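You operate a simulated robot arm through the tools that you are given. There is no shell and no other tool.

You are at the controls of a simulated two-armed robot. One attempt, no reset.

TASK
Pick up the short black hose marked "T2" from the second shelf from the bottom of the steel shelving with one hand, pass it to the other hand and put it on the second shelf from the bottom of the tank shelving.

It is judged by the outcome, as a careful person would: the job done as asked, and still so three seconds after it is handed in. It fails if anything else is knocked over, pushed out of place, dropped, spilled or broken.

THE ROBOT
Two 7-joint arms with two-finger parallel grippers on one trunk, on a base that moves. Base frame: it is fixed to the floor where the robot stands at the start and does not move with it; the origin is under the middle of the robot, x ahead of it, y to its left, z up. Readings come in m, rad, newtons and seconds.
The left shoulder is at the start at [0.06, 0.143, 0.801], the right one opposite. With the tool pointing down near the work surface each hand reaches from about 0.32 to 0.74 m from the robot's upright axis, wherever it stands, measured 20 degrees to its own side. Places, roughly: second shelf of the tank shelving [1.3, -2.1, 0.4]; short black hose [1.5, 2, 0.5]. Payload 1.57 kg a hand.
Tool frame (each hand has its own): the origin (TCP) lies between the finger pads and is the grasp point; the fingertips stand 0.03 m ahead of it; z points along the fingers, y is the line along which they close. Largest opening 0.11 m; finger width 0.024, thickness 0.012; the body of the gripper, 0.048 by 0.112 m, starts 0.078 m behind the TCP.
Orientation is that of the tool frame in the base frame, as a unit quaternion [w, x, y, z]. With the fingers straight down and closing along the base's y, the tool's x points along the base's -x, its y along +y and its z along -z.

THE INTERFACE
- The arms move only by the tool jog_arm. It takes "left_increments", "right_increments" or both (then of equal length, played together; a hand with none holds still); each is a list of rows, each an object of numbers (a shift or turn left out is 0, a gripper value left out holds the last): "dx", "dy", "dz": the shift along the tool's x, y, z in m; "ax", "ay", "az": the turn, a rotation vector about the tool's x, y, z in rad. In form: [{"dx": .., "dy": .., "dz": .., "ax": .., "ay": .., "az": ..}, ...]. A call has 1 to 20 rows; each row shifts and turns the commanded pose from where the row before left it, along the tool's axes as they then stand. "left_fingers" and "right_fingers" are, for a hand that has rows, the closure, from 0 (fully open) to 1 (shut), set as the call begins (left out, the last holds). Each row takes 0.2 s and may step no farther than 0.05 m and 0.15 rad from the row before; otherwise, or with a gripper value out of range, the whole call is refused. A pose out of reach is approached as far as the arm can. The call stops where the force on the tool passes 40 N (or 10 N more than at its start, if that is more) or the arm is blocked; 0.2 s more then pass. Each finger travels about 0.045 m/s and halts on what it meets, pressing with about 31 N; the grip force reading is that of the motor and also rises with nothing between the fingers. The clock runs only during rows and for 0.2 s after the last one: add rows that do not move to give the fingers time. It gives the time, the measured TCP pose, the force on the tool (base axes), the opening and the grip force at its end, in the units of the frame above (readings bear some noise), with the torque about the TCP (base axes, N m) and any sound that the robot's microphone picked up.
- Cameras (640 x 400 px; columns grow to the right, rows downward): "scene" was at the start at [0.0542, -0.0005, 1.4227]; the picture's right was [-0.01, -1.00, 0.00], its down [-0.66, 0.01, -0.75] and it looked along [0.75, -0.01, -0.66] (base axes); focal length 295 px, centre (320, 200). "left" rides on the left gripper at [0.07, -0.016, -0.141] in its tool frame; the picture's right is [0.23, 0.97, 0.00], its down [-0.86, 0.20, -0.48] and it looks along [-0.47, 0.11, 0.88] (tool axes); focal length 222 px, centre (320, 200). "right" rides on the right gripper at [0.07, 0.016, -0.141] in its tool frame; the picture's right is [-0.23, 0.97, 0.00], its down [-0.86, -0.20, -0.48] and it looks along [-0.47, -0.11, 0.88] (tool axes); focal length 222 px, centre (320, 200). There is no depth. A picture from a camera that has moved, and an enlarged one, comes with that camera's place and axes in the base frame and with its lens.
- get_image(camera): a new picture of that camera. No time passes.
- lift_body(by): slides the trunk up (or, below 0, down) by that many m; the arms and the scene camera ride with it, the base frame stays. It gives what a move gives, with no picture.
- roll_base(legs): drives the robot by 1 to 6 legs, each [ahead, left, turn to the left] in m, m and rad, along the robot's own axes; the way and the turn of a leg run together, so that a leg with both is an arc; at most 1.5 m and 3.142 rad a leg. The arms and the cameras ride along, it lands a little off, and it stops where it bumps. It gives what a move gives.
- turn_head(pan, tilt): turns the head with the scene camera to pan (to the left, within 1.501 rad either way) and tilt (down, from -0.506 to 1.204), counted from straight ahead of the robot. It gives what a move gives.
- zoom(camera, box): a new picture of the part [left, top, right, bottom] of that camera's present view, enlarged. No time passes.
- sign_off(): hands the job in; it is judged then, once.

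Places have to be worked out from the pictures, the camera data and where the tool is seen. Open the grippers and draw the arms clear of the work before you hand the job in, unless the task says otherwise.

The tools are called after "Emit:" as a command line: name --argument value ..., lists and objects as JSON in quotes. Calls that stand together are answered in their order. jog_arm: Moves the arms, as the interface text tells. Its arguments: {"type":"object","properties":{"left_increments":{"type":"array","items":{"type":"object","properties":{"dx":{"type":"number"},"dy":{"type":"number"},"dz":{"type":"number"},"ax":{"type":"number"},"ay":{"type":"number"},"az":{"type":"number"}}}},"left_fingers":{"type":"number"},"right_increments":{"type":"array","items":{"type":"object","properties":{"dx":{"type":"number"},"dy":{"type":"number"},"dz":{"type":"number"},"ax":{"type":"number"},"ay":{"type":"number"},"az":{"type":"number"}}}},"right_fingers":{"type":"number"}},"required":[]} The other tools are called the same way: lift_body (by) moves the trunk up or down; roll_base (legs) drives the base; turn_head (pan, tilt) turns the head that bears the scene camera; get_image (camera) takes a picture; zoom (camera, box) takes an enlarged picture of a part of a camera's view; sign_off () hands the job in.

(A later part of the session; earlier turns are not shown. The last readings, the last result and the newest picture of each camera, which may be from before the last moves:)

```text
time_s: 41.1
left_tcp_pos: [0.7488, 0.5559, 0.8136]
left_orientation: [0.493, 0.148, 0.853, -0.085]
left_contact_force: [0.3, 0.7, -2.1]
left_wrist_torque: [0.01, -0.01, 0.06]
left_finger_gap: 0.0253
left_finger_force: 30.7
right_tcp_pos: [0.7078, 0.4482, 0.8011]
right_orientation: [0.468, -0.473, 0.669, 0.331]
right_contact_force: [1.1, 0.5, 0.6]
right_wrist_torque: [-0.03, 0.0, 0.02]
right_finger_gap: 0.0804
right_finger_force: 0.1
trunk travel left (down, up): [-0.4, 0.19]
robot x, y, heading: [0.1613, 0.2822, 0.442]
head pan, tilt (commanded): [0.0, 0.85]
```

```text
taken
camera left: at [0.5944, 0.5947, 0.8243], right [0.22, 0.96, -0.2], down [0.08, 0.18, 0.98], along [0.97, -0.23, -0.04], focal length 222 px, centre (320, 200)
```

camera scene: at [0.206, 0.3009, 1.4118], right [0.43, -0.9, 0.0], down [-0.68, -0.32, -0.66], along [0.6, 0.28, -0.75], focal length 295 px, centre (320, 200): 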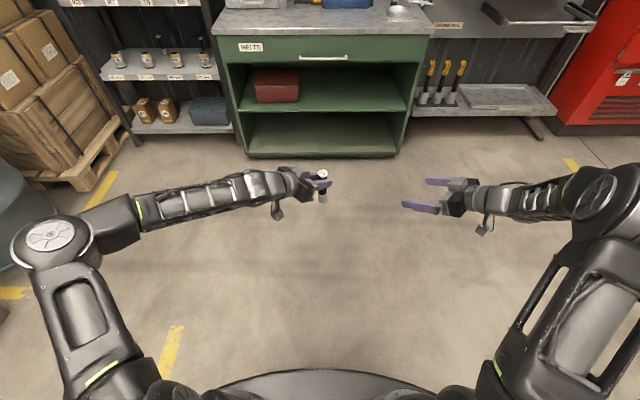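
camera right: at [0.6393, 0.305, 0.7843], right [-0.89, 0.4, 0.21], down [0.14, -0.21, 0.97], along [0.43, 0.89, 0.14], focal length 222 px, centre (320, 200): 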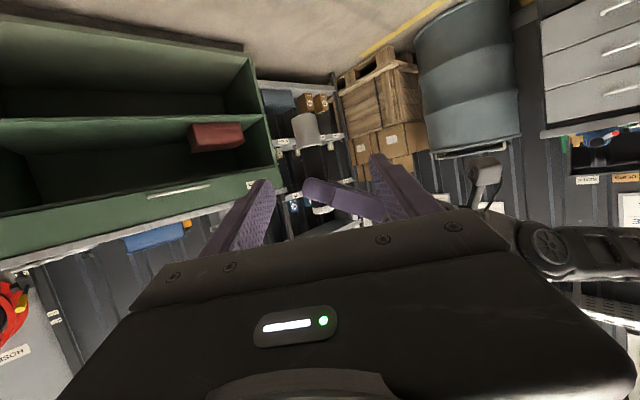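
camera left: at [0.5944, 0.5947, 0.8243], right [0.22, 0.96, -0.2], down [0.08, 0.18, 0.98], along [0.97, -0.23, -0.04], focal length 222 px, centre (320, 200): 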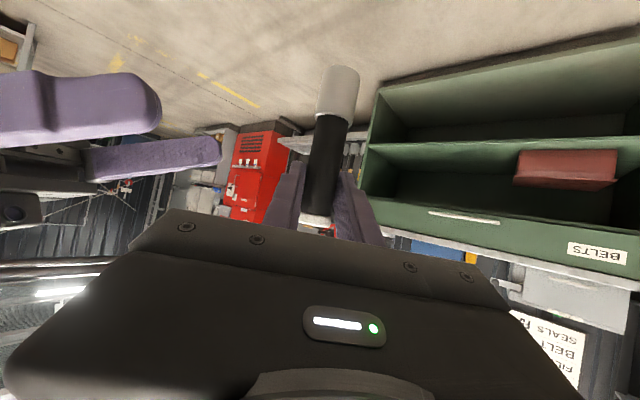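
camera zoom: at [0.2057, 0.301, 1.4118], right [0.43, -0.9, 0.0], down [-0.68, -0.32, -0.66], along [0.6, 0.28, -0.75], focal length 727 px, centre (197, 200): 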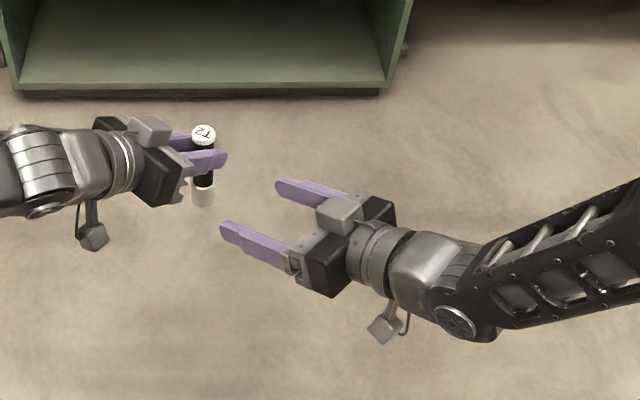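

The right fingers are aimed at the hose with the left hand above. I zoom the right view to measure the hose relative to the right hand before closing in.

Emit:
zoom --camera "right" --box '[240, 90, 400, 240]'

```text
2.67 times, centred on (320, 165) of right
camera zoom: at [0.6393, 0.305, 0.7843], right [-0.89, 0.4, 0.21], down [0.14, -0.21, 0.97], along [0.43, 0.89, 0.14], focal length 592 px, centre (320, 293)
```

zoom: 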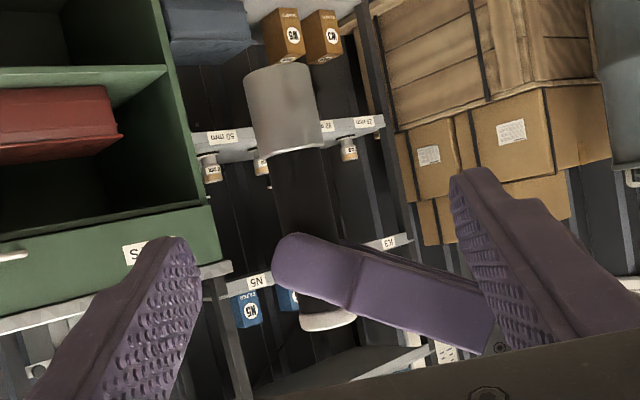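

The right, left and head views agree that the hose axis is at about (0.757, 0.554), 9 mm nearer the left fingertips than the TCP, base at z≈0.726. I correct 11 mm sideways and go a bit over half way in with the right hand.

Emit:
jog_arm --right_increments '[{"dy": -0.0115}, {"dz": 0.035, "dx": 0.0008}, {"dz": 0.035, "dx": 0.0008}, {}]'

Emit:
get_image --camera "right"

Emit:
zoom --camera "scene" --box '[260, 140, 420, 240]'

Emit:
get_image --camera "left"

```text
time_s: 42.1
left_tcp_pos: [0.7484, 0.5577, 0.8132]
left_orientation: [0.492, 0.149, 0.853, -0.086]
left_contact_force: [-0.9, 0.1, -0.8]
left_wrist_torque: [0.0, 0.01, -0.02]
left_finger_gap: 0.025
left_finger_force: 30.9
right_tcp_pos: [0.7397, 0.5061, 0.7741]
right_orientation: [0.47, -0.471, 0.67, 0.33]
right_contact_force: [-0.7, -0.3, 0.2]
right_wrist_torque: [-0.02, -0.04, 0.01]
right_finger_gap: 0.08
right_finger_force: 0.0
trunk travel left (down, up): [-0.4, 0.19]
robot x, y, heading: [0.1617, 0.277, 0.438]
head pan, tilt (commanded): [0.0, 0.85]
```

```text
taken
camera right: at [0.6723, 0.3625, 0.7582], right [-0.89, 0.4, 0.21], down [0.13, -0.21, 0.97], along [0.43, 0.89, 0.14], focal length 222 px, centre (320, 200)
```

right: 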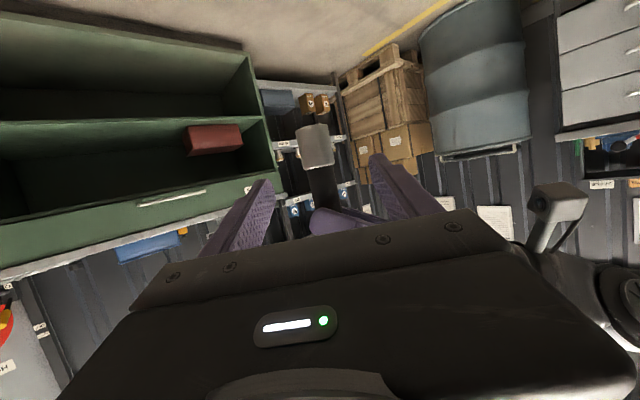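

```text
4.00 times, centred on (340, 190) of scene
camera zoom: at [0.2058, 0.3009, 1.4118], right [0.43, -0.9, 0.0], down [-0.68, -0.32, -0.66], along [0.6, 0.28, -0.75], focal length 1182 px, centre (240, 240)
```

zoom: 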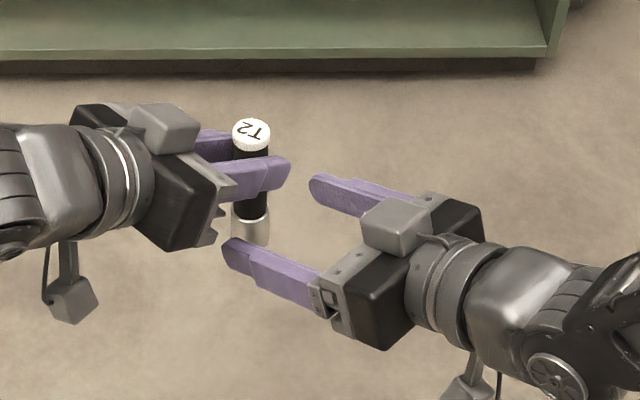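

```text
taken
camera left: at [0.5944, 0.5947, 0.8243], right [0.22, 0.96, -0.2], down [0.08, 0.18, 0.98], along [0.97, -0.23, -0.04], focal length 222 px, centre (320, 200)
```

left: 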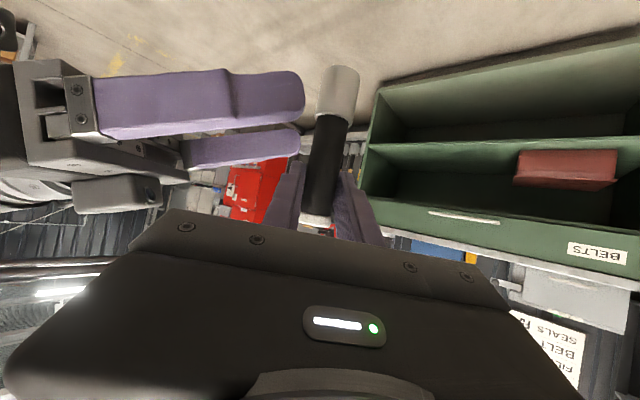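

Alignment looks good in all views with clear vertical separation from the left fingers. I advance the last 55 mm with the right hand.

Emit:
jog_arm --right_increments '[{"dz": 0.0275}, {"dz": 0.0275}, {}]'

Emit:
get_image --camera "right"

Emit:
zoom --camera "scene" --box '[260, 140, 420, 240]'

Emit:
get_image --camera "left"

```text
time_s: 42.9
left_tcp_pos: [0.7481, 0.5568, 0.8132]
left_orientation: [0.493, 0.148, 0.853, -0.085]
left_contact_force: [0.3, 0.1, -1.0]
left_wrist_torque: [0.01, 0.02, -0.04]
left_finger_gap: 0.025
left_finger_force: 30.6
right_tcp_pos: [0.7589, 0.5548, 0.7549]
right_orientation: [0.469, -0.471, 0.67, 0.33]
right_contact_force: [0.1, 0.0, -0.2]
right_wrist_torque: [-0.02, 0.02, 0.02]
right_finger_gap: 0.0804
right_finger_force: 0.1
trunk travel left (down, up): [-0.4, 0.19]
robot x, y, heading: [0.1609, 0.2824, 0.443]
head pan, tilt (commanded): [0.0, 0.85]
```

```text
taken
camera right: at [0.6896, 0.4117, 0.7394], right [-0.89, 0.4, 0.21], down [0.13, -0.21, 0.97], along [0.43, 0.89, 0.14], focal length 222 px, centre (320, 200)
```

right: 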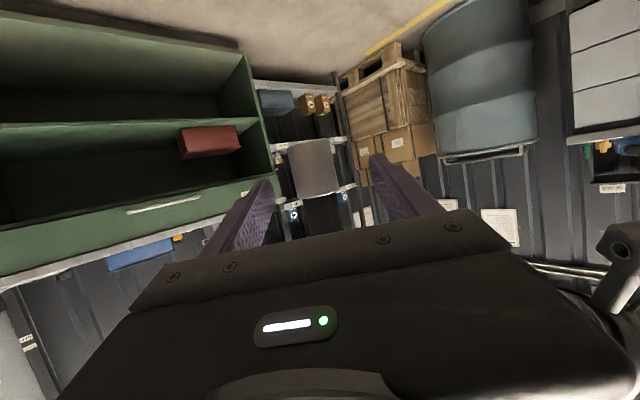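

```text
4.00 times, centred on (340, 190) of scene
camera zoom: at [0.2058, 0.301, 1.4118], right [0.43, -0.9, 0.0], down [-0.68, -0.32, -0.66], along [0.6, 0.28, -0.75], focal length 1182 px, centre (240, 240)
```

zoom: 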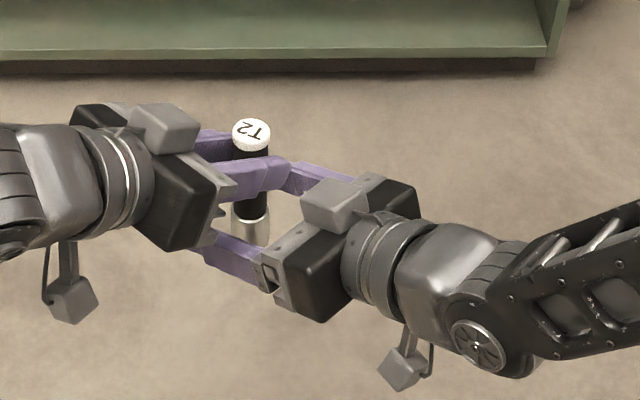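

```text
taken
camera left: at [0.5944, 0.5947, 0.8243], right [0.22, 0.96, -0.2], down [0.08, 0.18, 0.98], along [0.97, -0.23, -0.04], focal length 222 px, centre (320, 200)
```

left: 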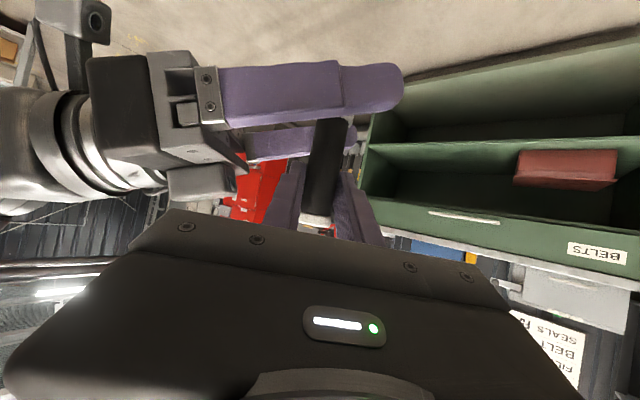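

The collar is centred between the right fingers; the base appears at z≈0.722, so I drop the right hand 4 mm for a fuller hold on the collar, then close it.

Emit:
jog_arm --right_increments '[{"dx": 0.0038, "dz": 0.0014}, {}]'

Emit:
jog_arm --right_fingers 1.0 --right_increments '[{}, {}, {}, {}, {}, {}, {}]'

Emit:
get_image --camera "right"

Emit:
get_image --camera "left"

Emit:
zoom --camera "scene" --box '[260, 140, 420, 240]'

```text
time_s: 43.5
left_tcp_pos: [0.7488, 0.5575, 0.8125]
left_orientation: [0.493, 0.148, 0.853, -0.085]
left_contact_force: [0.0, -0.3, -1.2]
left_wrist_torque: [0.01, -0.01, 0.02]
left_finger_gap: 0.0252
left_finger_force: 31.2
right_tcp_pos: [0.758, 0.5541, 0.751]
right_orientation: [0.469, -0.472, 0.67, 0.33]
right_contact_force: [0.2, -0.3, 0.7]
right_wrist_torque: [0.0, 0.02, 0.0]
right_finger_gap: 0.0801
right_finger_force: 0.0
trunk travel left (down, up): [-0.4, 0.19]
robot x, y, heading: [0.1605, 0.2762, 0.446]
head pan, tilt (commanded): [0.0, 0.85]
```

```text
time_s: 45.1
left_tcp_pos: [0.749, 0.5574, 0.8128]
left_orientation: [0.493, 0.148, 0.853, -0.086]
left_contact_force: [-5.1, -0.5, -0.1]
left_wrist_torque: [-0.05, 0.11, -0.02]
left_finger_gap: 0.0251
left_finger_force: 30.9
right_tcp_pos: [0.7585, 0.5535, 0.7505]
right_orientation: [0.469, -0.472, 0.67, 0.33]
right_contact_force: [4.7, -0.5, 0.0]
right_wrist_torque: [-0.01, 0.23, 0.06]
right_finger_gap: 0.0295
right_finger_force: 31.4
trunk travel left (down, up): [-0.4, 0.19]
robot x, y, heading: [0.1578, 0.2775, 0.441]
head pan, tilt (commanded): [0.0, 0.85]
```

```text
taken
camera right: at [0.6899, 0.4108, 0.7354], right [-0.89, 0.4, 0.21], down [0.13, -0.21, 0.97], along [0.44, 0.89, 0.14], focal length 222 px, centre (320, 200)
```

right: 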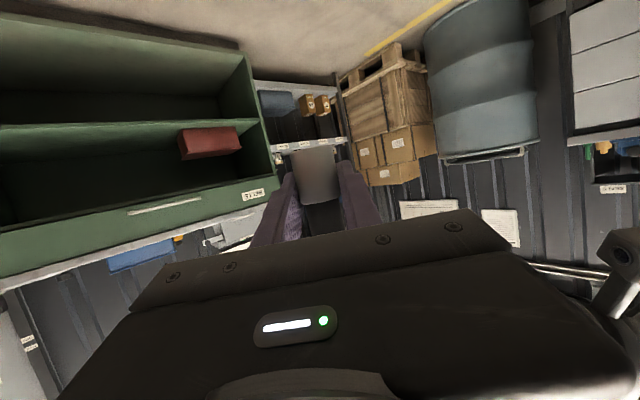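

```text
taken
camera left: at [0.5943, 0.5947, 0.8243], right [0.22, 0.96, -0.2], down [0.08, 0.18, 0.98], along [0.97, -0.23, -0.04], focal length 222 px, centre (320, 200)
```

left: 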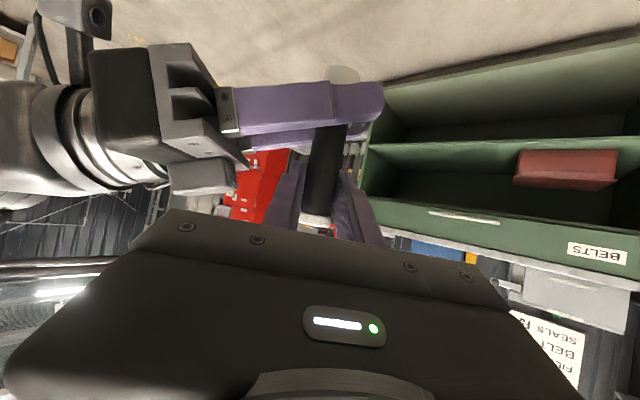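

```text
4.00 times, centred on (340, 190) of scene
camera zoom: at [0.2058, 0.301, 1.4118], right [0.43, -0.9, 0.0], down [-0.68, -0.32, -0.66], along [0.6, 0.28, -0.75], focal length 1182 px, centre (240, 240)
```

zoom: 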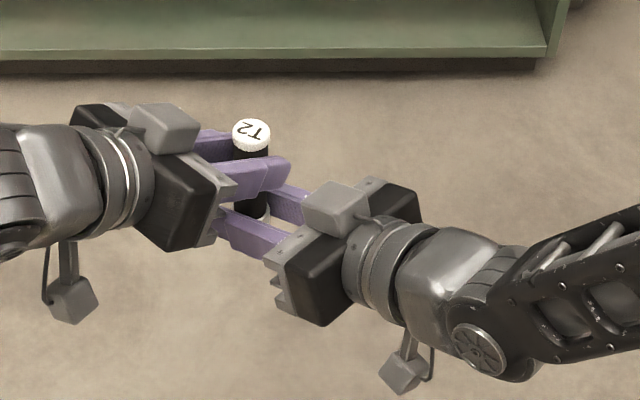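

The right hand now holds the collar (29.5 mm gap, 31 N) and loads are small. I open the left fingers partway and let it settle.

Emit:
jog_arm --left_fingers 0.45 --left_increments '[{}, {}, {}, {}]'

Emit:
get_image --camera "left"

Emit:
zoom --camera "scene" --box '[260, 140, 420, 240]'

```text
time_s: 46.1
left_tcp_pos: [0.7484, 0.5574, 0.8129]
left_orientation: [0.493, 0.148, 0.853, -0.086]
left_contact_force: [0.6, -0.3, -0.1]
left_wrist_torque: [-0.01, -0.02, -0.01]
left_finger_gap: 0.0607
left_finger_force: 0.2
right_tcp_pos: [0.7582, 0.5554, 0.7503]
right_orientation: [0.469, -0.472, 0.67, 0.331]
right_contact_force: [-0.1, -0.2, 0.1]
right_wrist_torque: [0.01, 0.02, -0.06]
right_finger_gap: 0.0291
right_finger_force: 30.1
trunk travel left (down, up): [-0.4, 0.19]
robot x, y, heading: [0.1641, 0.278, 0.445]
head pan, tilt (commanded): [0.0, 0.85]
```

```text
taken
camera left: at [0.5944, 0.5948, 0.8243], right [0.22, 0.96, -0.2], down [0.08, 0.18, 0.98], along [0.97, -0.23, -0.04], focal length 222 px, centre (320, 200)
```

left: 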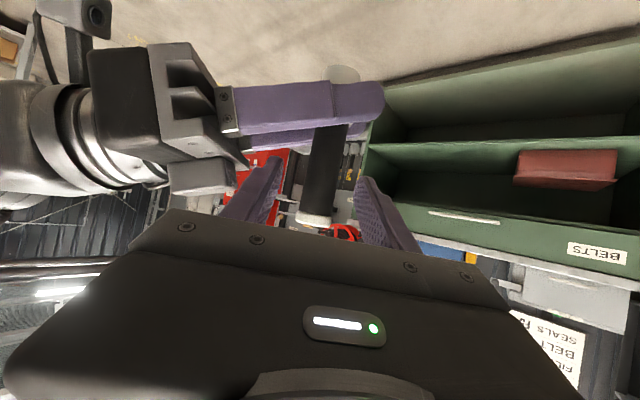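

```text
4.00 times, centred on (340, 190) of scene
camera zoom: at [0.2058, 0.301, 1.4118], right [0.43, -0.9, 0.0], down [-0.68, -0.32, -0.66], along [0.6, 0.28, -0.75], focal length 1182 px, centre (240, 240)
```

zoom: 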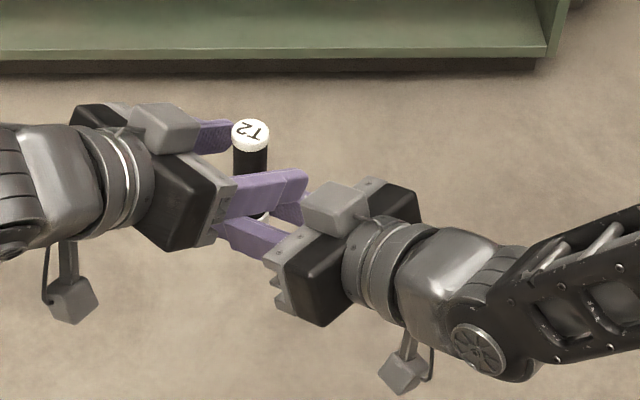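

The hose stays upright in the right hand. I draw the left hand back along its axis, clear of both.

Emit:
jog_arm --left_increments '[{"dz": -0.04}, {"dz": -0.04}, {"dz": -0.04}, {"dz": -0.04}, {}]'

Emit:
get_image --camera "scene"

Emit:
get_image --camera "right"

Emit:
get_image --camera "left"

```text
time_s: 47.3
left_tcp_pos: [0.6173, 0.6039, 0.8944]
left_orientation: [0.493, 0.149, 0.853, -0.087]
left_contact_force: [0.7, -0.1, 0.0]
left_wrist_torque: [-0.05, -0.01, 0.0]
left_finger_gap: 0.0603
left_finger_force: 0.1
right_tcp_pos: [0.7582, 0.5539, 0.7514]
right_orientation: [0.469, -0.472, 0.67, 0.331]
right_contact_force: [0.0, 0.2, 0.1]
right_wrist_torque: [0.0, 0.01, -0.02]
right_finger_gap: 0.0291
right_finger_force: 31.6
trunk travel left (down, up): [-0.4, 0.19]
robot x, y, heading: [0.1615, 0.2837, 0.438]
head pan, tilt (commanded): [0.0, 0.85]
```

```text
taken
camera scene: at [0.2057, 0.3012, 1.4118], right [0.43, -0.9, 0.0], down [-0.68, -0.32, -0.66], along [0.6, 0.28, -0.75], focal length 295 px, centre (320, 200)
```

scene: 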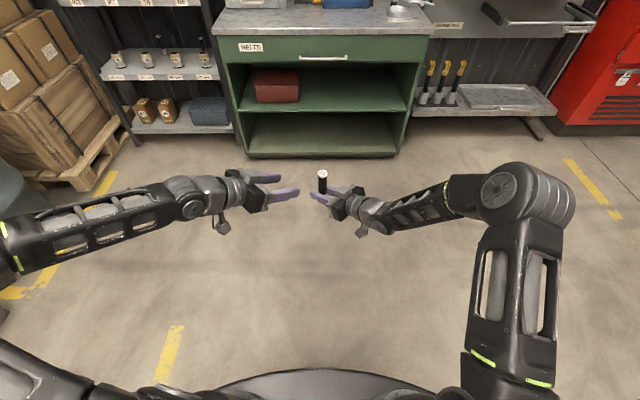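

```text
taken
camera right: at [0.6897, 0.4109, 0.7354], right [-0.89, 0.4, 0.21], down [0.13, -0.21, 0.97], along [0.43, 0.89, 0.14], focal length 222 px, centre (320, 200)
```

right: 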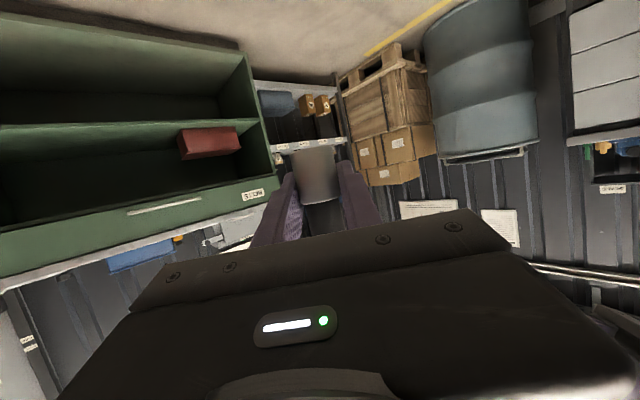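

```text
taken
camera left: at [0.4637, 0.6406, 0.9046], right [0.22, 0.96, -0.2], down [0.08, 0.18, 0.98], along [0.97, -0.23, -0.04], focal length 222 px, centre (320, 200)
```

left: 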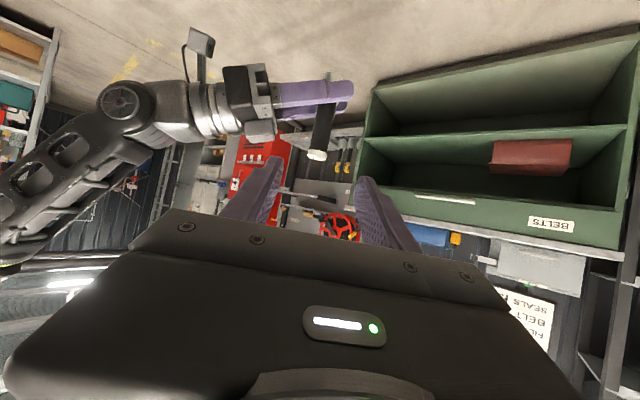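

The hand-over is complete: T2 is in the right hand only. Now I move the right hand to my right and turn it to point straight ahead, while the left hand turns down and tucks back to the left side.

Emit:
jog_arm --left_increments '[{"ay": 0.1496}, {"ay": 0.1496}, {"ay": 0.1496}, {"ay": 0.1496}, {"ay": 0.1496}, {"ay": 0.1496}, {"ay": 0.1496}, {"az": -0.1309}, {"az": -0.1309}, {"az": -0.1309}, {"az": -0.1309}, {"az": -0.1309}, {"az": -0.1309}, {"dx": 0.03, "dy": 0.035}, {"dx": 0.03, "dy": 0.035}, {"dx": 0.03, "dy": 0.035}, {"dx": 0.03, "dy": 0.035}]' --right_increments '[{"dx": 0.0097, "dy": -0.0283, "dz": -0.0266}, {"dx": 0.0097, "dy": -0.0283, "dz": -0.0266}, {"dx": 0.0097, "dy": -0.0283, "dz": -0.0266}, {"dx": 0.0097, "dy": -0.0283, "dz": -0.0266}, {"ax": 0.123, "az": 0.0448}, {"ax": 0.123, "az": 0.0448}, {"ax": 0.123, "az": 0.0448}, {"ax": 0.123, "az": 0.0448}, {"ax": 0.123, "az": 0.0448}, {"ax": 0.123, "az": 0.0448}, {}, {}, {}, {}, {}, {}, {}]'

Emit:
get_image --camera "scene"

Emit:
get_image --camera "right"

```text
time_s: 50.9
left_tcp_pos: [0.4488, 0.6781, 0.8943]
left_orientation: [0.0, -0.219, 0.976, 0.0]
left_contact_force: [0.6, 0.3, 0.1]
left_wrist_torque: [0.01, 0.02, -0.03]
left_finger_gap: 0.0605
left_finger_force: 0.0
right_tcp_pos: [0.8268, 0.4076, 0.7519]
right_orientation: [0.559, -0.179, 0.8, 0.125]
right_contact_force: [0.0, -0.7, 0.2]
right_wrist_torque: [-0.01, 0.02, 0.0]
right_finger_gap: 0.029
right_finger_force: 30.2
trunk travel left (down, up): [-0.4, 0.19]
robot x, y, heading: [0.158, 0.2781, 0.438]
head pan, tilt (commanded): [0.0, 0.85]
```

```text
taken
camera scene: at [0.2052, 0.3009, 1.4118], right [0.43, -0.9, 0.0], down [-0.68, -0.32, -0.66], along [0.6, 0.28, -0.75], focal length 295 px, centre (320, 200)
```

scene: 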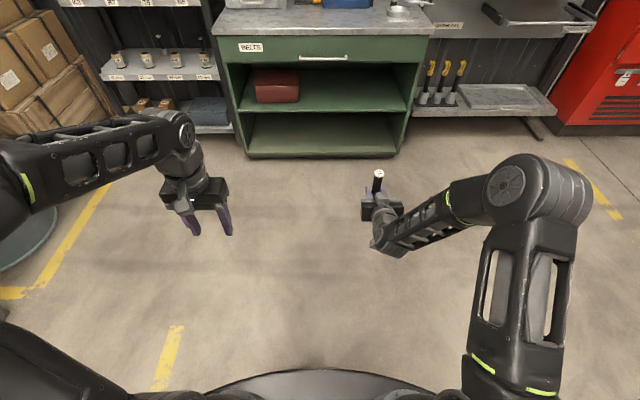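

```text
taken
camera right: at [0.6777, 0.3557, 0.7357], right [-0.34, 0.91, 0.21], down [-0.06, -0.25, 0.97], along [0.94, 0.32, 0.14], focal length 222 px, centre (320, 200)
```

right: 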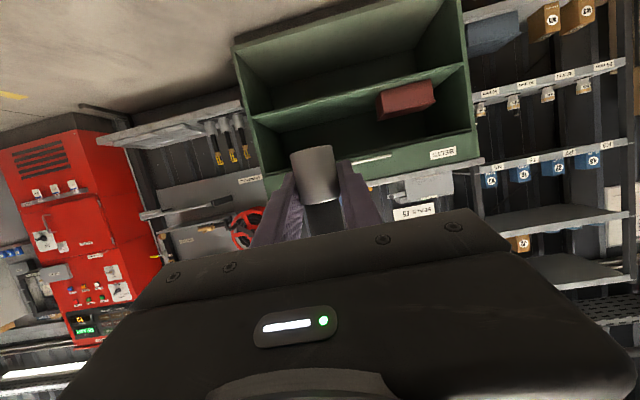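

T2 is upright in the right hand and the left hand is tucked. I turn right about 1.576 rad to face the tank shelving and drive up, stopping about 0.35 m short.

Emit:
roll_base --legs '[[0, 0, -1.576], [1.0, 0.226, 0], [0.4, 0, 0]]'

Emit:
turn_head --pan 0.0 --tilt 0.7

Emit:
get_image --camera "scene"

Emit:
get_image --camera "right"

```text
time_s: 62.1
left_tcp_pos: [1.3696, -1.1734, 0.8941]
left_orientation: [-0.001, 0.534, 0.845, 0.0]
left_contact_force: [-0.2, 0.1, -0.2]
left_wrist_torque: [-0.02, 0.01, 0.04]
left_finger_gap: 0.0606
left_finger_force: 0.1
right_tcp_pos: [1.1002, -1.55, 0.7517]
right_orientation: [0.484, 0.438, 0.693, -0.306]
right_contact_force: [-0.2, 0.7, 0.6]
right_wrist_torque: [0.02, 0.01, 0.02]
right_finger_gap: 0.0288
right_finger_force: 31.3
trunk travel left (down, up): [-0.4, 0.19]
robot x, y, heading: [0.9697, -0.887, -1.13]
head pan, tilt (commanded): [0.0, 0.85]
```

```text
time_s: 62.8
left_tcp_pos: [1.3697, -1.1732, 0.8926]
left_orientation: [0.0, 0.534, 0.845, 0.0]
left_contact_force: [-0.7, 0.0, -0.1]
left_wrist_torque: [-0.01, -0.04, -0.03]
left_finger_gap: 0.0603
left_finger_force: 0.1
right_tcp_pos: [1.0981, -1.5504, 0.7509]
right_orientation: [0.484, 0.439, 0.692, -0.307]
right_contact_force: [-0.2, 0.4, -0.3]
right_wrist_torque: [-0.01, 0.01, -0.02]
right_finger_gap: 0.0292
right_finger_force: 30.8
trunk travel left (down, up): [-0.4, 0.19]
robot x, y, heading: [0.9648, -0.8866, -1.123]
head pan, tilt (commanded): [0.0, 0.7]
```

```text
taken
camera scene: at [0.9927, -0.9354, 1.424], right [-0.9, -0.43, 0.0], down [-0.28, 0.58, -0.76], along [0.33, -0.69, -0.64], focal length 295 px, centre (320, 200)
```

scene: 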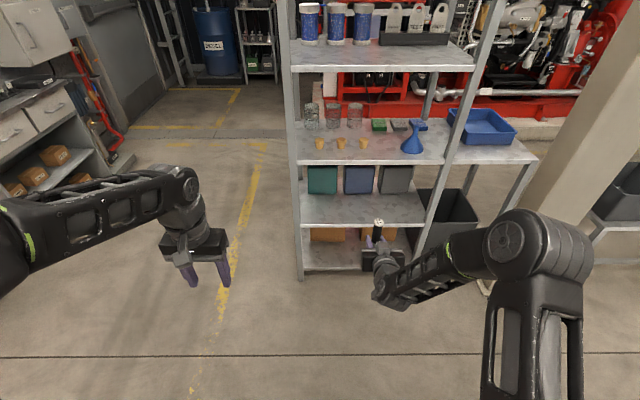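

```text
taken
camera right: at [1.0468, -1.4026, 0.7354], right [0.91, 0.35, 0.21], down [-0.25, 0.06, 0.97], along [0.32, -0.94, 0.14], focal length 222 px, centre (320, 200)
```

right: 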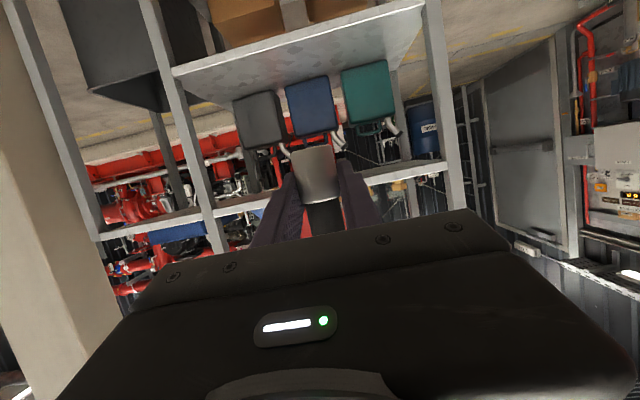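

The robot faces the tank shelving with the hose about 0.3 m in front. I zoom in to measure the second shelf's edge, height and the free area in front of the cans.

Emit:
zoom --camera "scene" --box '[280, 120, 460, 290]'

Emit:
zoom --camera "right" --box '[150, 0, 480, 210]'

```text
2.35 times, centred on (370, 205) of scene
camera zoom: at [0.9927, -0.9354, 1.424], right [-0.9, -0.43, 0.0], down [-0.28, 0.58, -0.76], along [0.33, -0.69, -0.64], focal length 695 px, centre (202, 188)
```

zoom: 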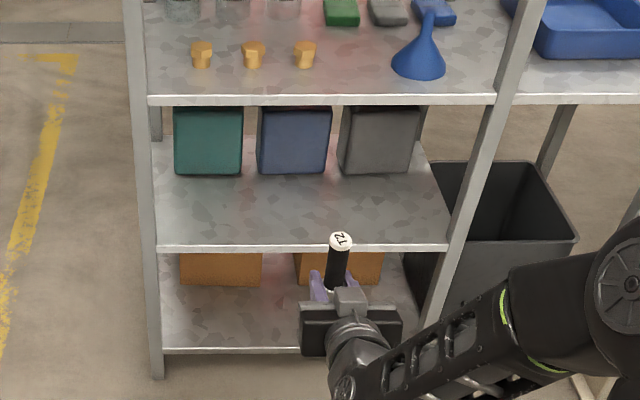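

```text
1.90 times, centred on (315, 105) of right
camera zoom: at [1.0468, -1.4026, 0.7354], right [0.91, 0.35, 0.21], down [-0.25, 0.06, 0.97], along [0.32, -0.94, 0.14], focal length 423 px, centre (330, 381)
```

zoom: 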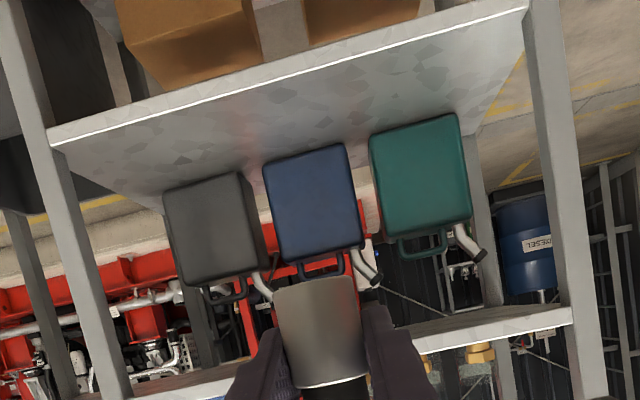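

Both cameras put the second shelf's top at z≈0.445, its front edge about 0.385 m ahead of the hose, and the cans 0.23 m behind that edge. To keep my elbow well away from the shelving I extend the right arm 0.2 m ahead here first, then look.

Emit:
jog_arm --right_increments '[{"dz": 0.0376, "dx": -0.01368}, {"dz": 0.0376, "dx": -0.01368}, {"dz": 0.0376, "dx": -0.01368}, {"dz": 0.0376, "dx": -0.01368}, {"dz": 0.0376, "dx": -0.01368}, {}]'

Emit:
get_image --camera "scene"

```text
time_s: 64.2
left_tcp_pos: [1.3681, -1.1738, 0.893]
left_orientation: [0.0, 0.534, 0.846, 0.0]
left_contact_force: [0.0, 0.0, -0.4]
left_wrist_torque: [-0.02, 0.0, -0.01]
left_finger_gap: 0.0603
left_finger_force: 0.1
right_tcp_pos: [1.1855, -1.732, 0.7514]
right_orientation: [0.485, 0.437, 0.693, -0.306]
right_contact_force: [0.0, 0.3, 0.0]
right_wrist_torque: [0.02, 0.03, 0.0]
right_finger_gap: 0.0292
right_finger_force: 31.1
trunk travel left (down, up): [-0.4, 0.19]
robot x, y, heading: [0.9668, -0.8871, -1.124]
head pan, tilt (commanded): [0.0, 0.7]
```

```text
taken
camera scene: at [0.9927, -0.9355, 1.4241], right [-0.9, -0.43, 0.0], down [-0.28, 0.58, -0.76], along [0.33, -0.69, -0.64], focal length 295 px, centre (320, 200)
```

scene: 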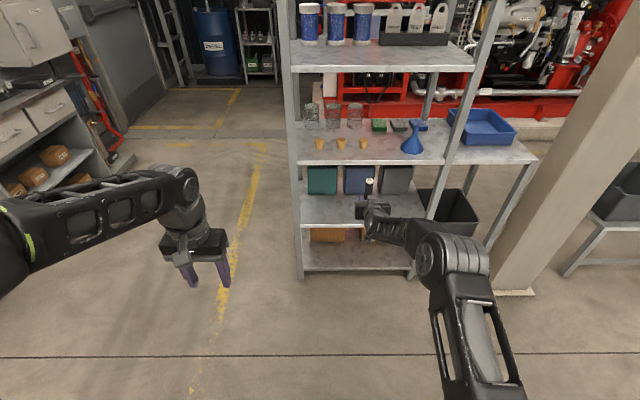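

The arm is extended with the elbow well back. I lower the trunk 0.225 m so the hose base is a few centimetres above the second shelf's level, still outside the shelving.

Emit:
lift_body --by -0.225

Emit:
get_image --camera "scene"

Emit:
get_image --camera "right"

```text
time_s: 66.6
left_tcp_pos: [1.3678, -1.1729, 0.6688]
left_orientation: [0.0, 0.535, 0.845, 0.0]
left_contact_force: [-0.2, -0.3, -0.6]
left_wrist_torque: [0.01, 0.01, 0.01]
left_finger_gap: 0.0605
left_finger_force: 0.1
right_tcp_pos: [1.1847, -1.731, 0.5267]
right_orientation: [0.484, 0.439, 0.692, -0.308]
right_contact_force: [-0.3, -0.5, -0.5]
right_wrist_torque: [0.01, 0.01, 0.0]
right_finger_gap: 0.0288
right_finger_force: 31.0
trunk travel left (down, up): [-0.175, 0.415]
robot x, y, heading: [0.9701, -0.8836, -1.13]
head pan, tilt (commanded): [0.0, 0.7]
```

```text
taken
camera scene: at [0.9926, -0.9354, 1.1991], right [-0.9, -0.43, 0.0], down [-0.28, 0.58, -0.76], along [0.33, -0.69, -0.64], focal length 295 px, centre (320, 200)
```

scene: 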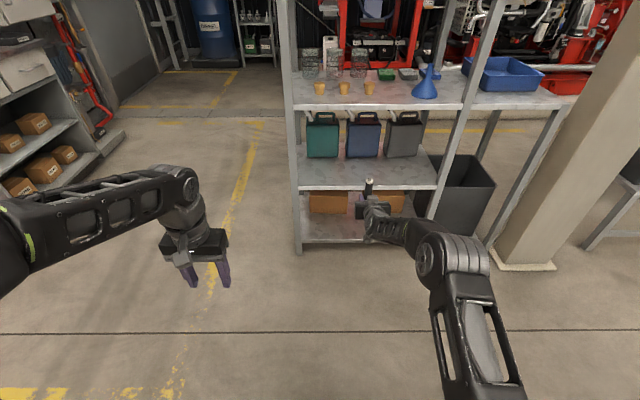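

```text
taken
camera right: at [1.1327, -1.5836, 0.5105], right [0.91, 0.35, 0.21], down [-0.25, 0.06, 0.97], along [0.32, -0.94, 0.14], focal length 222 px, centre (320, 200)
```

right: 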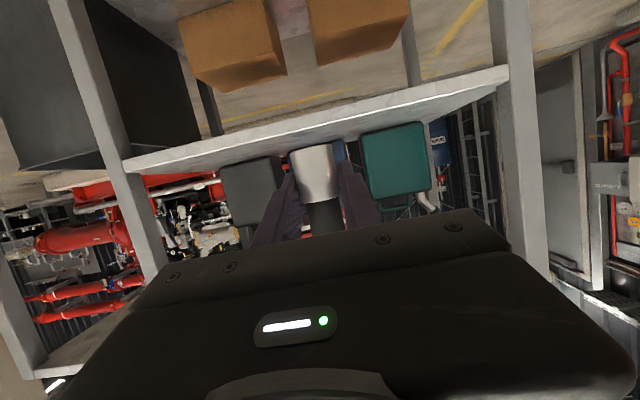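

The hand is at shelf level. I zoom both views to check the shelf surface height relative to the hose base.

Emit:
zoom --camera "right" --box '[200, 50, 440, 220]'

Emit:
zoom --camera "scene" --box '[280, 90, 480, 260]'

```text
2.35 times, centred on (320, 135) of right
camera zoom: at [1.1327, -1.5836, 0.5105], right [0.91, 0.35, 0.21], down [-0.25, 0.06, 0.97], along [0.32, -0.94, 0.14], focal length 523 px, centre (320, 353)
```

zoom: 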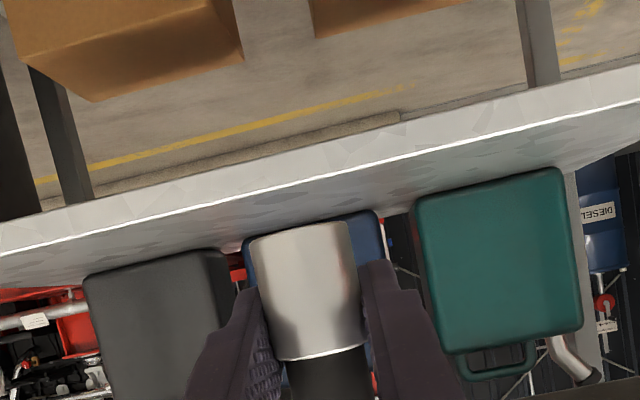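

```text
2.35 times, centred on (380, 175) of scene
camera zoom: at [0.9926, -0.9354, 1.1991], right [-0.9, -0.43, 0.0], down [-0.28, 0.58, -0.76], along [0.33, -0.69, -0.64], focal length 695 px, centre (179, 259)
```

zoom: 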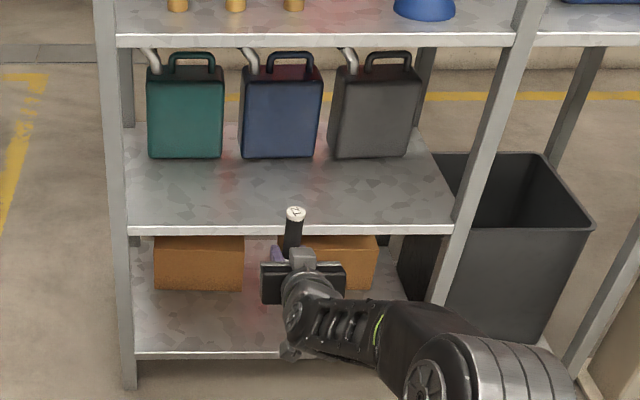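

The shelf surface is at z≈0.45, the hose base at about 0.495, so there is roughly 4 cm clearance. I drive ahead 0.275 m to bring the hose over the shelf, about 0.10 m behind the front edge and well short of the cans.

Emit:
roll_base --legs '[[0.275, 0, 0]]'

Emit:
get_image --camera "scene"

Emit:
get_image --camera "right"

```text
time_s: 68.5
left_tcp_pos: [1.4857, -1.4192, 0.668]
left_orientation: [0.0, 0.533, 0.846, 0.0]
left_contact_force: [0.1, 0.3, -0.3]
left_wrist_torque: [0.02, -0.01, -0.01]
left_finger_gap: 0.0604
left_finger_force: 0.0
right_tcp_pos: [1.3051, -1.9775, 0.5272]
right_orientation: [0.485, 0.437, 0.693, -0.306]
right_contact_force: [-0.2, 0.2, 0.0]
right_wrist_torque: [-0.02, 0.02, -0.02]
right_finger_gap: 0.0288
right_finger_force: 31.6
trunk travel left (down, up): [-0.175, 0.415]
robot x, y, heading: [1.0903, -1.1298, -1.123]
head pan, tilt (commanded): [0.0, 0.7]
```

```text
taken
camera scene: at [1.1105, -1.1826, 1.199], right [-0.9, -0.43, 0.0], down [-0.28, 0.58, -0.76], along [0.33, -0.69, -0.64], focal length 295 px, centre (320, 200)
```

scene: 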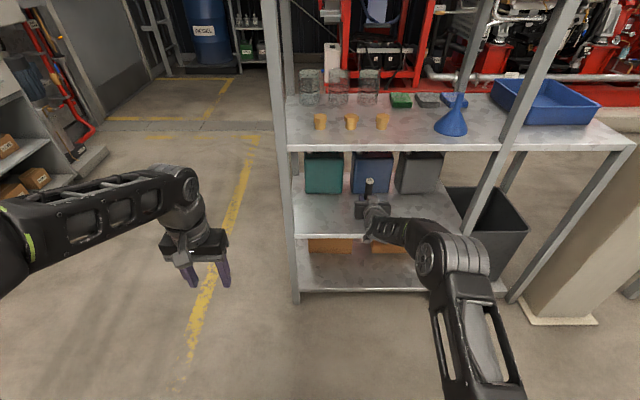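

```text
taken
camera right: at [1.252, -1.8305, 0.5104], right [0.91, 0.35, 0.21], down [-0.25, 0.06, 0.97], along [0.33, -0.94, 0.14], focal length 222 px, centre (320, 200)
```

right: 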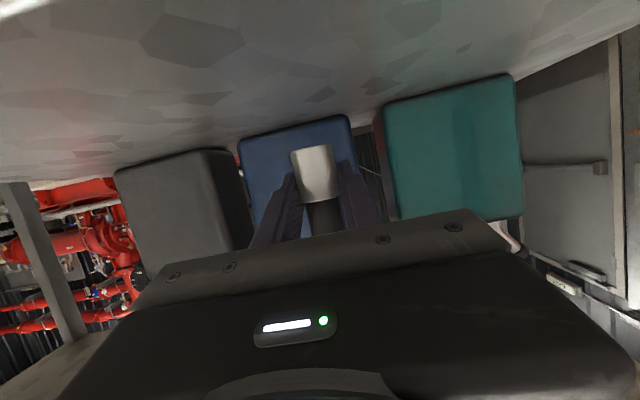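

The hose is over the shelf. I zoom to verify its clearance to the cans and the shelf edge before lowering.

Emit:
zoom --camera "scene" --box '[290, 130, 470, 300]'

Emit:
zoom --camera "right" --box '[220, 60, 420, 230]'

```text
2.35 times, centred on (380, 215) of scene
camera zoom: at [1.1105, -1.1826, 1.199], right [-0.9, -0.43, 0.0], down [-0.28, 0.58, -0.76], along [0.33, -0.69, -0.64], focal length 695 px, centre (179, 165)
```

zoom: 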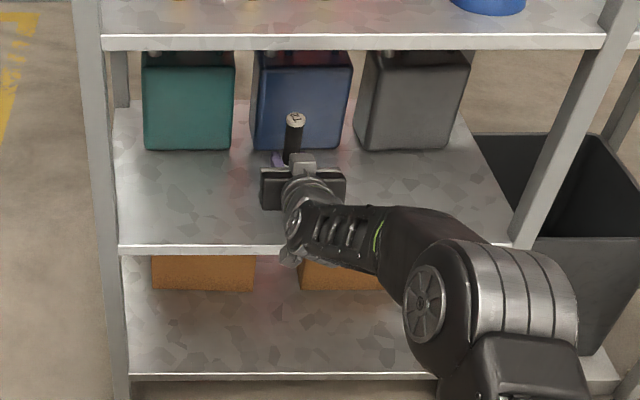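

```text
2.35 times, centred on (320, 145) of right
camera zoom: at [1.252, -1.8305, 0.5104], right [0.91, 0.35, 0.21], down [-0.25, 0.06, 0.97], along [0.33, -0.94, 0.14], focal length 523 px, centre (320, 329)
```

zoom: 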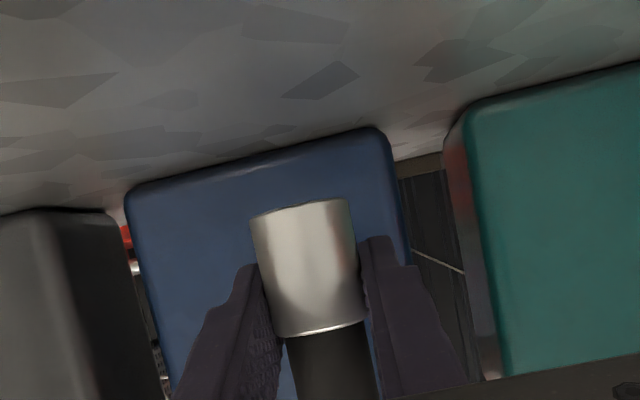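

Hose is about 0.10 m behind the front edge with 0.13 m to the cans, and the hand camera block stays outside the edge. I lower 35 mm, then check.

Emit:
jog_arm --right_increments '[{"dx": 0.0164, "dz": 0.006}, {"dx": 0.0164, "dz": 0.006}, {}]'

Emit:
get_image --camera "right"

Emit:
zoom --camera "scene" --box '[330, 160, 430, 260]'

```text
time_s: 69.3
left_tcp_pos: [1.4871, -1.4195, 0.669]
left_orientation: [-0.001, 0.533, 0.846, 0.0]
left_contact_force: [0.2, -0.2, 0.0]
left_wrist_torque: [0.01, 0.04, 0.04]
left_finger_gap: 0.0602
left_finger_force: 0.0
right_tcp_pos: [1.3064, -1.9788, 0.4921]
right_orientation: [0.485, 0.437, 0.693, -0.306]
right_contact_force: [-0.6, 0.1, -0.3]
right_wrist_torque: [0.02, 0.01, 0.0]
right_finger_gap: 0.029
right_finger_force: 30.8
trunk travel left (down, up): [-0.175, 0.415]
robot x, y, heading: [1.0886, -1.1292, -1.125]
head pan, tilt (commanded): [0.0, 0.7]
```

```text
taken
camera right: at [1.2528, -1.8305, 0.475], right [0.91, 0.35, 0.21], down [-0.25, 0.06, 0.97], along [0.33, -0.94, 0.14], focal length 222 px, centre (320, 200)
```

right: 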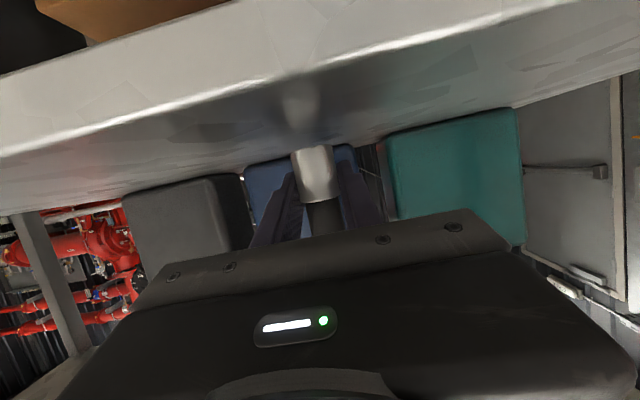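

```text
4.00 times, centred on (380, 210) of scene
camera zoom: at [1.1106, -1.1828, 1.199], right [-0.9, -0.43, 0.0], down [-0.28, 0.58, -0.76], along [0.33, -0.69, -0.64], focal length 1182 px, centre (80, 160)
```

zoom: 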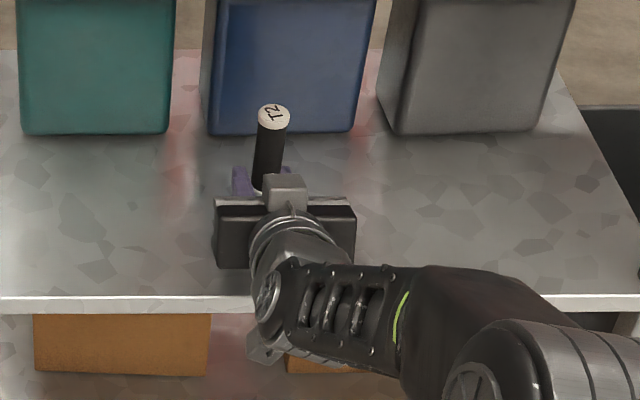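

Nearly down; the hose base should be about 1 cm above the shelf. I lower in small steps watching the force.

Emit:
jog_arm --right_increments '[{"dx": 0.0056, "dz": 0.0021}, {}]'

Emit:
jog_arm --right_increments '[{"dx": 0.0028, "dz": 0.001}, {}]'

```text
time_s: 69.9
left_tcp_pos: [1.4879, -1.4198, 0.6675]
left_orientation: [0.0, 0.533, 0.846, 0.0]
left_contact_force: [0.2, 0.9, 1.1]
left_wrist_torque: [0.02, 0.01, -0.01]
left_finger_gap: 0.0604
left_finger_force: 0.1
right_tcp_pos: [1.304, -1.9783, 0.4852]
right_orientation: [0.485, 0.437, 0.693, -0.306]
right_contact_force: [0.2, 0.8, 0.4]
right_wrist_torque: [-0.01, -0.03, -0.02]
right_finger_gap: 0.0288
right_finger_force: 30.9
trunk travel left (down, up): [-0.175, 0.415]
robot x, y, heading: [1.0873, -1.1312, -1.125]
head pan, tilt (commanded): [0.0, 0.7]
```

```text
time_s: 70.5
left_tcp_pos: [1.4867, -1.4186, 0.6675]
left_orientation: [0.0, 0.532, 0.847, 0.0]
left_contact_force: [0.2, -1.0, -0.7]
left_wrist_torque: [0.02, 0.01, 0.02]
left_finger_gap: 0.0605
left_finger_force: 0.0
right_tcp_pos: [1.306, -1.9779, 0.4825]
right_orientation: [0.485, 0.437, 0.693, -0.306]
right_contact_force: [-0.4, -0.3, 0.1]
right_wrist_torque: [0.02, 0.0, -0.03]
right_finger_gap: 0.0289
right_finger_force: 30.6
trunk travel left (down, up): [-0.175, 0.415]
robot x, y, heading: [1.0852, -1.1345, -1.13]
head pan, tilt (commanded): [0.0, 0.7]
```

No contact yet at TCP z≈0.483. I continue in 3 mm steps.

Emit:
jog_arm --right_increments '[{"dx": 0.0028, "dz": 0.001}, {}]'

Emit:
zoom --camera "right" --box '[240, 90, 400, 230]'

```text
time_s: 71.1
left_tcp_pos: [1.4872, -1.4189, 0.6684]
left_orientation: [-0.001, 0.533, 0.846, -0.001]
left_contact_force: [0.2, 0.1, 0.3]
left_wrist_torque: [0.01, 0.02, 0.01]
left_finger_gap: 0.06
left_finger_force: 0.1
right_tcp_pos: [1.3049, -1.9787, 0.4824]
right_orientation: [0.486, 0.437, 0.692, -0.307]
right_contact_force: [-1.4, -0.5, 7.5]
right_wrist_torque: [0.07, 0.14, -0.03]
right_finger_gap: 0.0289
right_finger_force: 30.9
trunk travel left (down, up): [-0.175, 0.415]
robot x, y, heading: [1.0854, -1.1288, -1.122]
head pan, tilt (commanded): [0.0, 0.7]
```

```text
2.86 times, centred on (320, 160) of right
camera zoom: at [1.2527, -1.831, 0.4654], right [0.91, 0.35, 0.21], down [-0.25, 0.06, 0.97], along [0.32, -0.94, 0.14], focal length 635 px, centre (320, 314)
```

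zoom: 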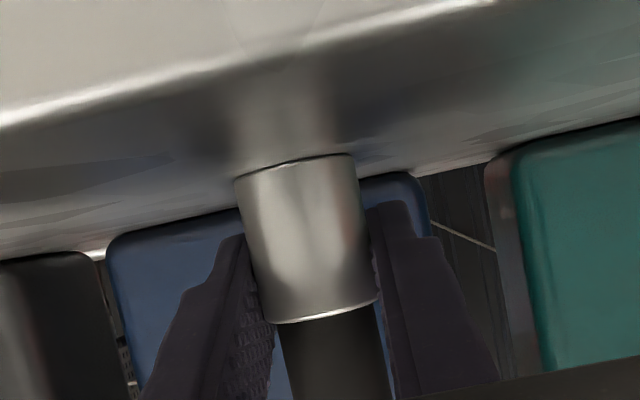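

Contact: +7.5 N upward at z≈0.482, and the image shows the collar resting flat on the shelf. I ease off 1 mm and then open the right fingers partway.

Emit:
jog_arm --right_increments '[{"dx": -0.0009, "dz": -0.0004}, {}]'

Emit:
jog_arm --right_fingers 0.45 --right_increments '[{}, {}, {}, {}, {}]'

Emit:
get_image --camera "right"

Emit:
zoom --camera "scene" --box '[330, 160, 430, 260]'

```text
time_s: 71.7
left_tcp_pos: [1.4866, -1.4195, 0.669]
left_orientation: [0.0, 0.533, 0.846, 0.0]
left_contact_force: [0.5, -0.5, -0.3]
left_wrist_torque: [0.02, -0.02, 0.0]
left_finger_gap: 0.0604
left_finger_force: 0.1
right_tcp_pos: [1.3057, -1.9786, 0.4816]
right_orientation: [0.486, 0.437, 0.692, -0.306]
right_contact_force: [2.8, -2.1, 7.1]
right_wrist_torque: [0.01, -0.05, 0.02]
right_finger_gap: 0.0289
right_finger_force: 31.5
trunk travel left (down, up): [-0.175, 0.415]
robot x, y, heading: [1.0873, -1.1311, -1.125]
head pan, tilt (commanded): [0.0, 0.7]
```

```text
time_s: 72.9
left_tcp_pos: [1.4877, -1.4201, 0.668]
left_orientation: [0.0, 0.533, 0.846, 0.0]
left_contact_force: [-0.7, -0.6, -0.1]
left_wrist_torque: [0.02, 0.03, -0.03]
left_finger_gap: 0.0605
left_finger_force: 0.0
right_tcp_pos: [1.3047, -1.9778, 0.4805]
right_orientation: [0.485, 0.437, 0.692, -0.306]
right_contact_force: [0.4, 1.2, -0.3]
right_wrist_torque: [0.01, -0.01, 0.0]
right_finger_gap: 0.0605
right_finger_force: 0.0
trunk travel left (down, up): [-0.175, 0.415]
robot x, y, heading: [1.088, -1.1313, -1.125]
head pan, tilt (commanded): [0.0, 0.7]
```

```text
taken
camera right: at [1.2522, -1.8306, 0.4646], right [0.91, 0.35, 0.21], down [-0.25, 0.06, 0.97], along [0.33, -0.94, 0.14], focal length 222 px, centre (320, 200)
```

right: 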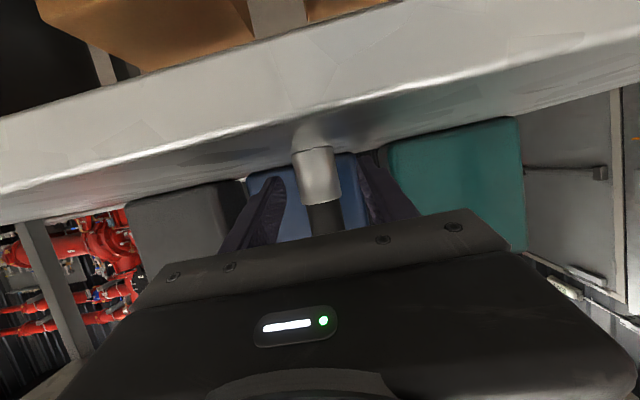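

```text
4.00 times, centred on (380, 210) of scene
camera zoom: at [1.1105, -1.1825, 1.1991], right [-0.9, -0.43, 0.0], down [-0.28, 0.58, -0.76], along [0.33, -0.69, -0.64], focal length 1182 px, centre (80, 160)
```

zoom: 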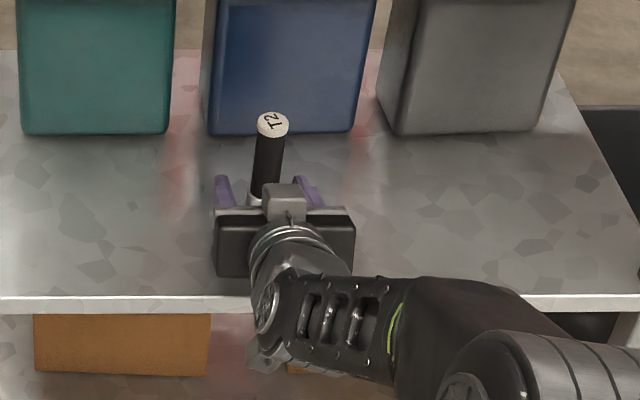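

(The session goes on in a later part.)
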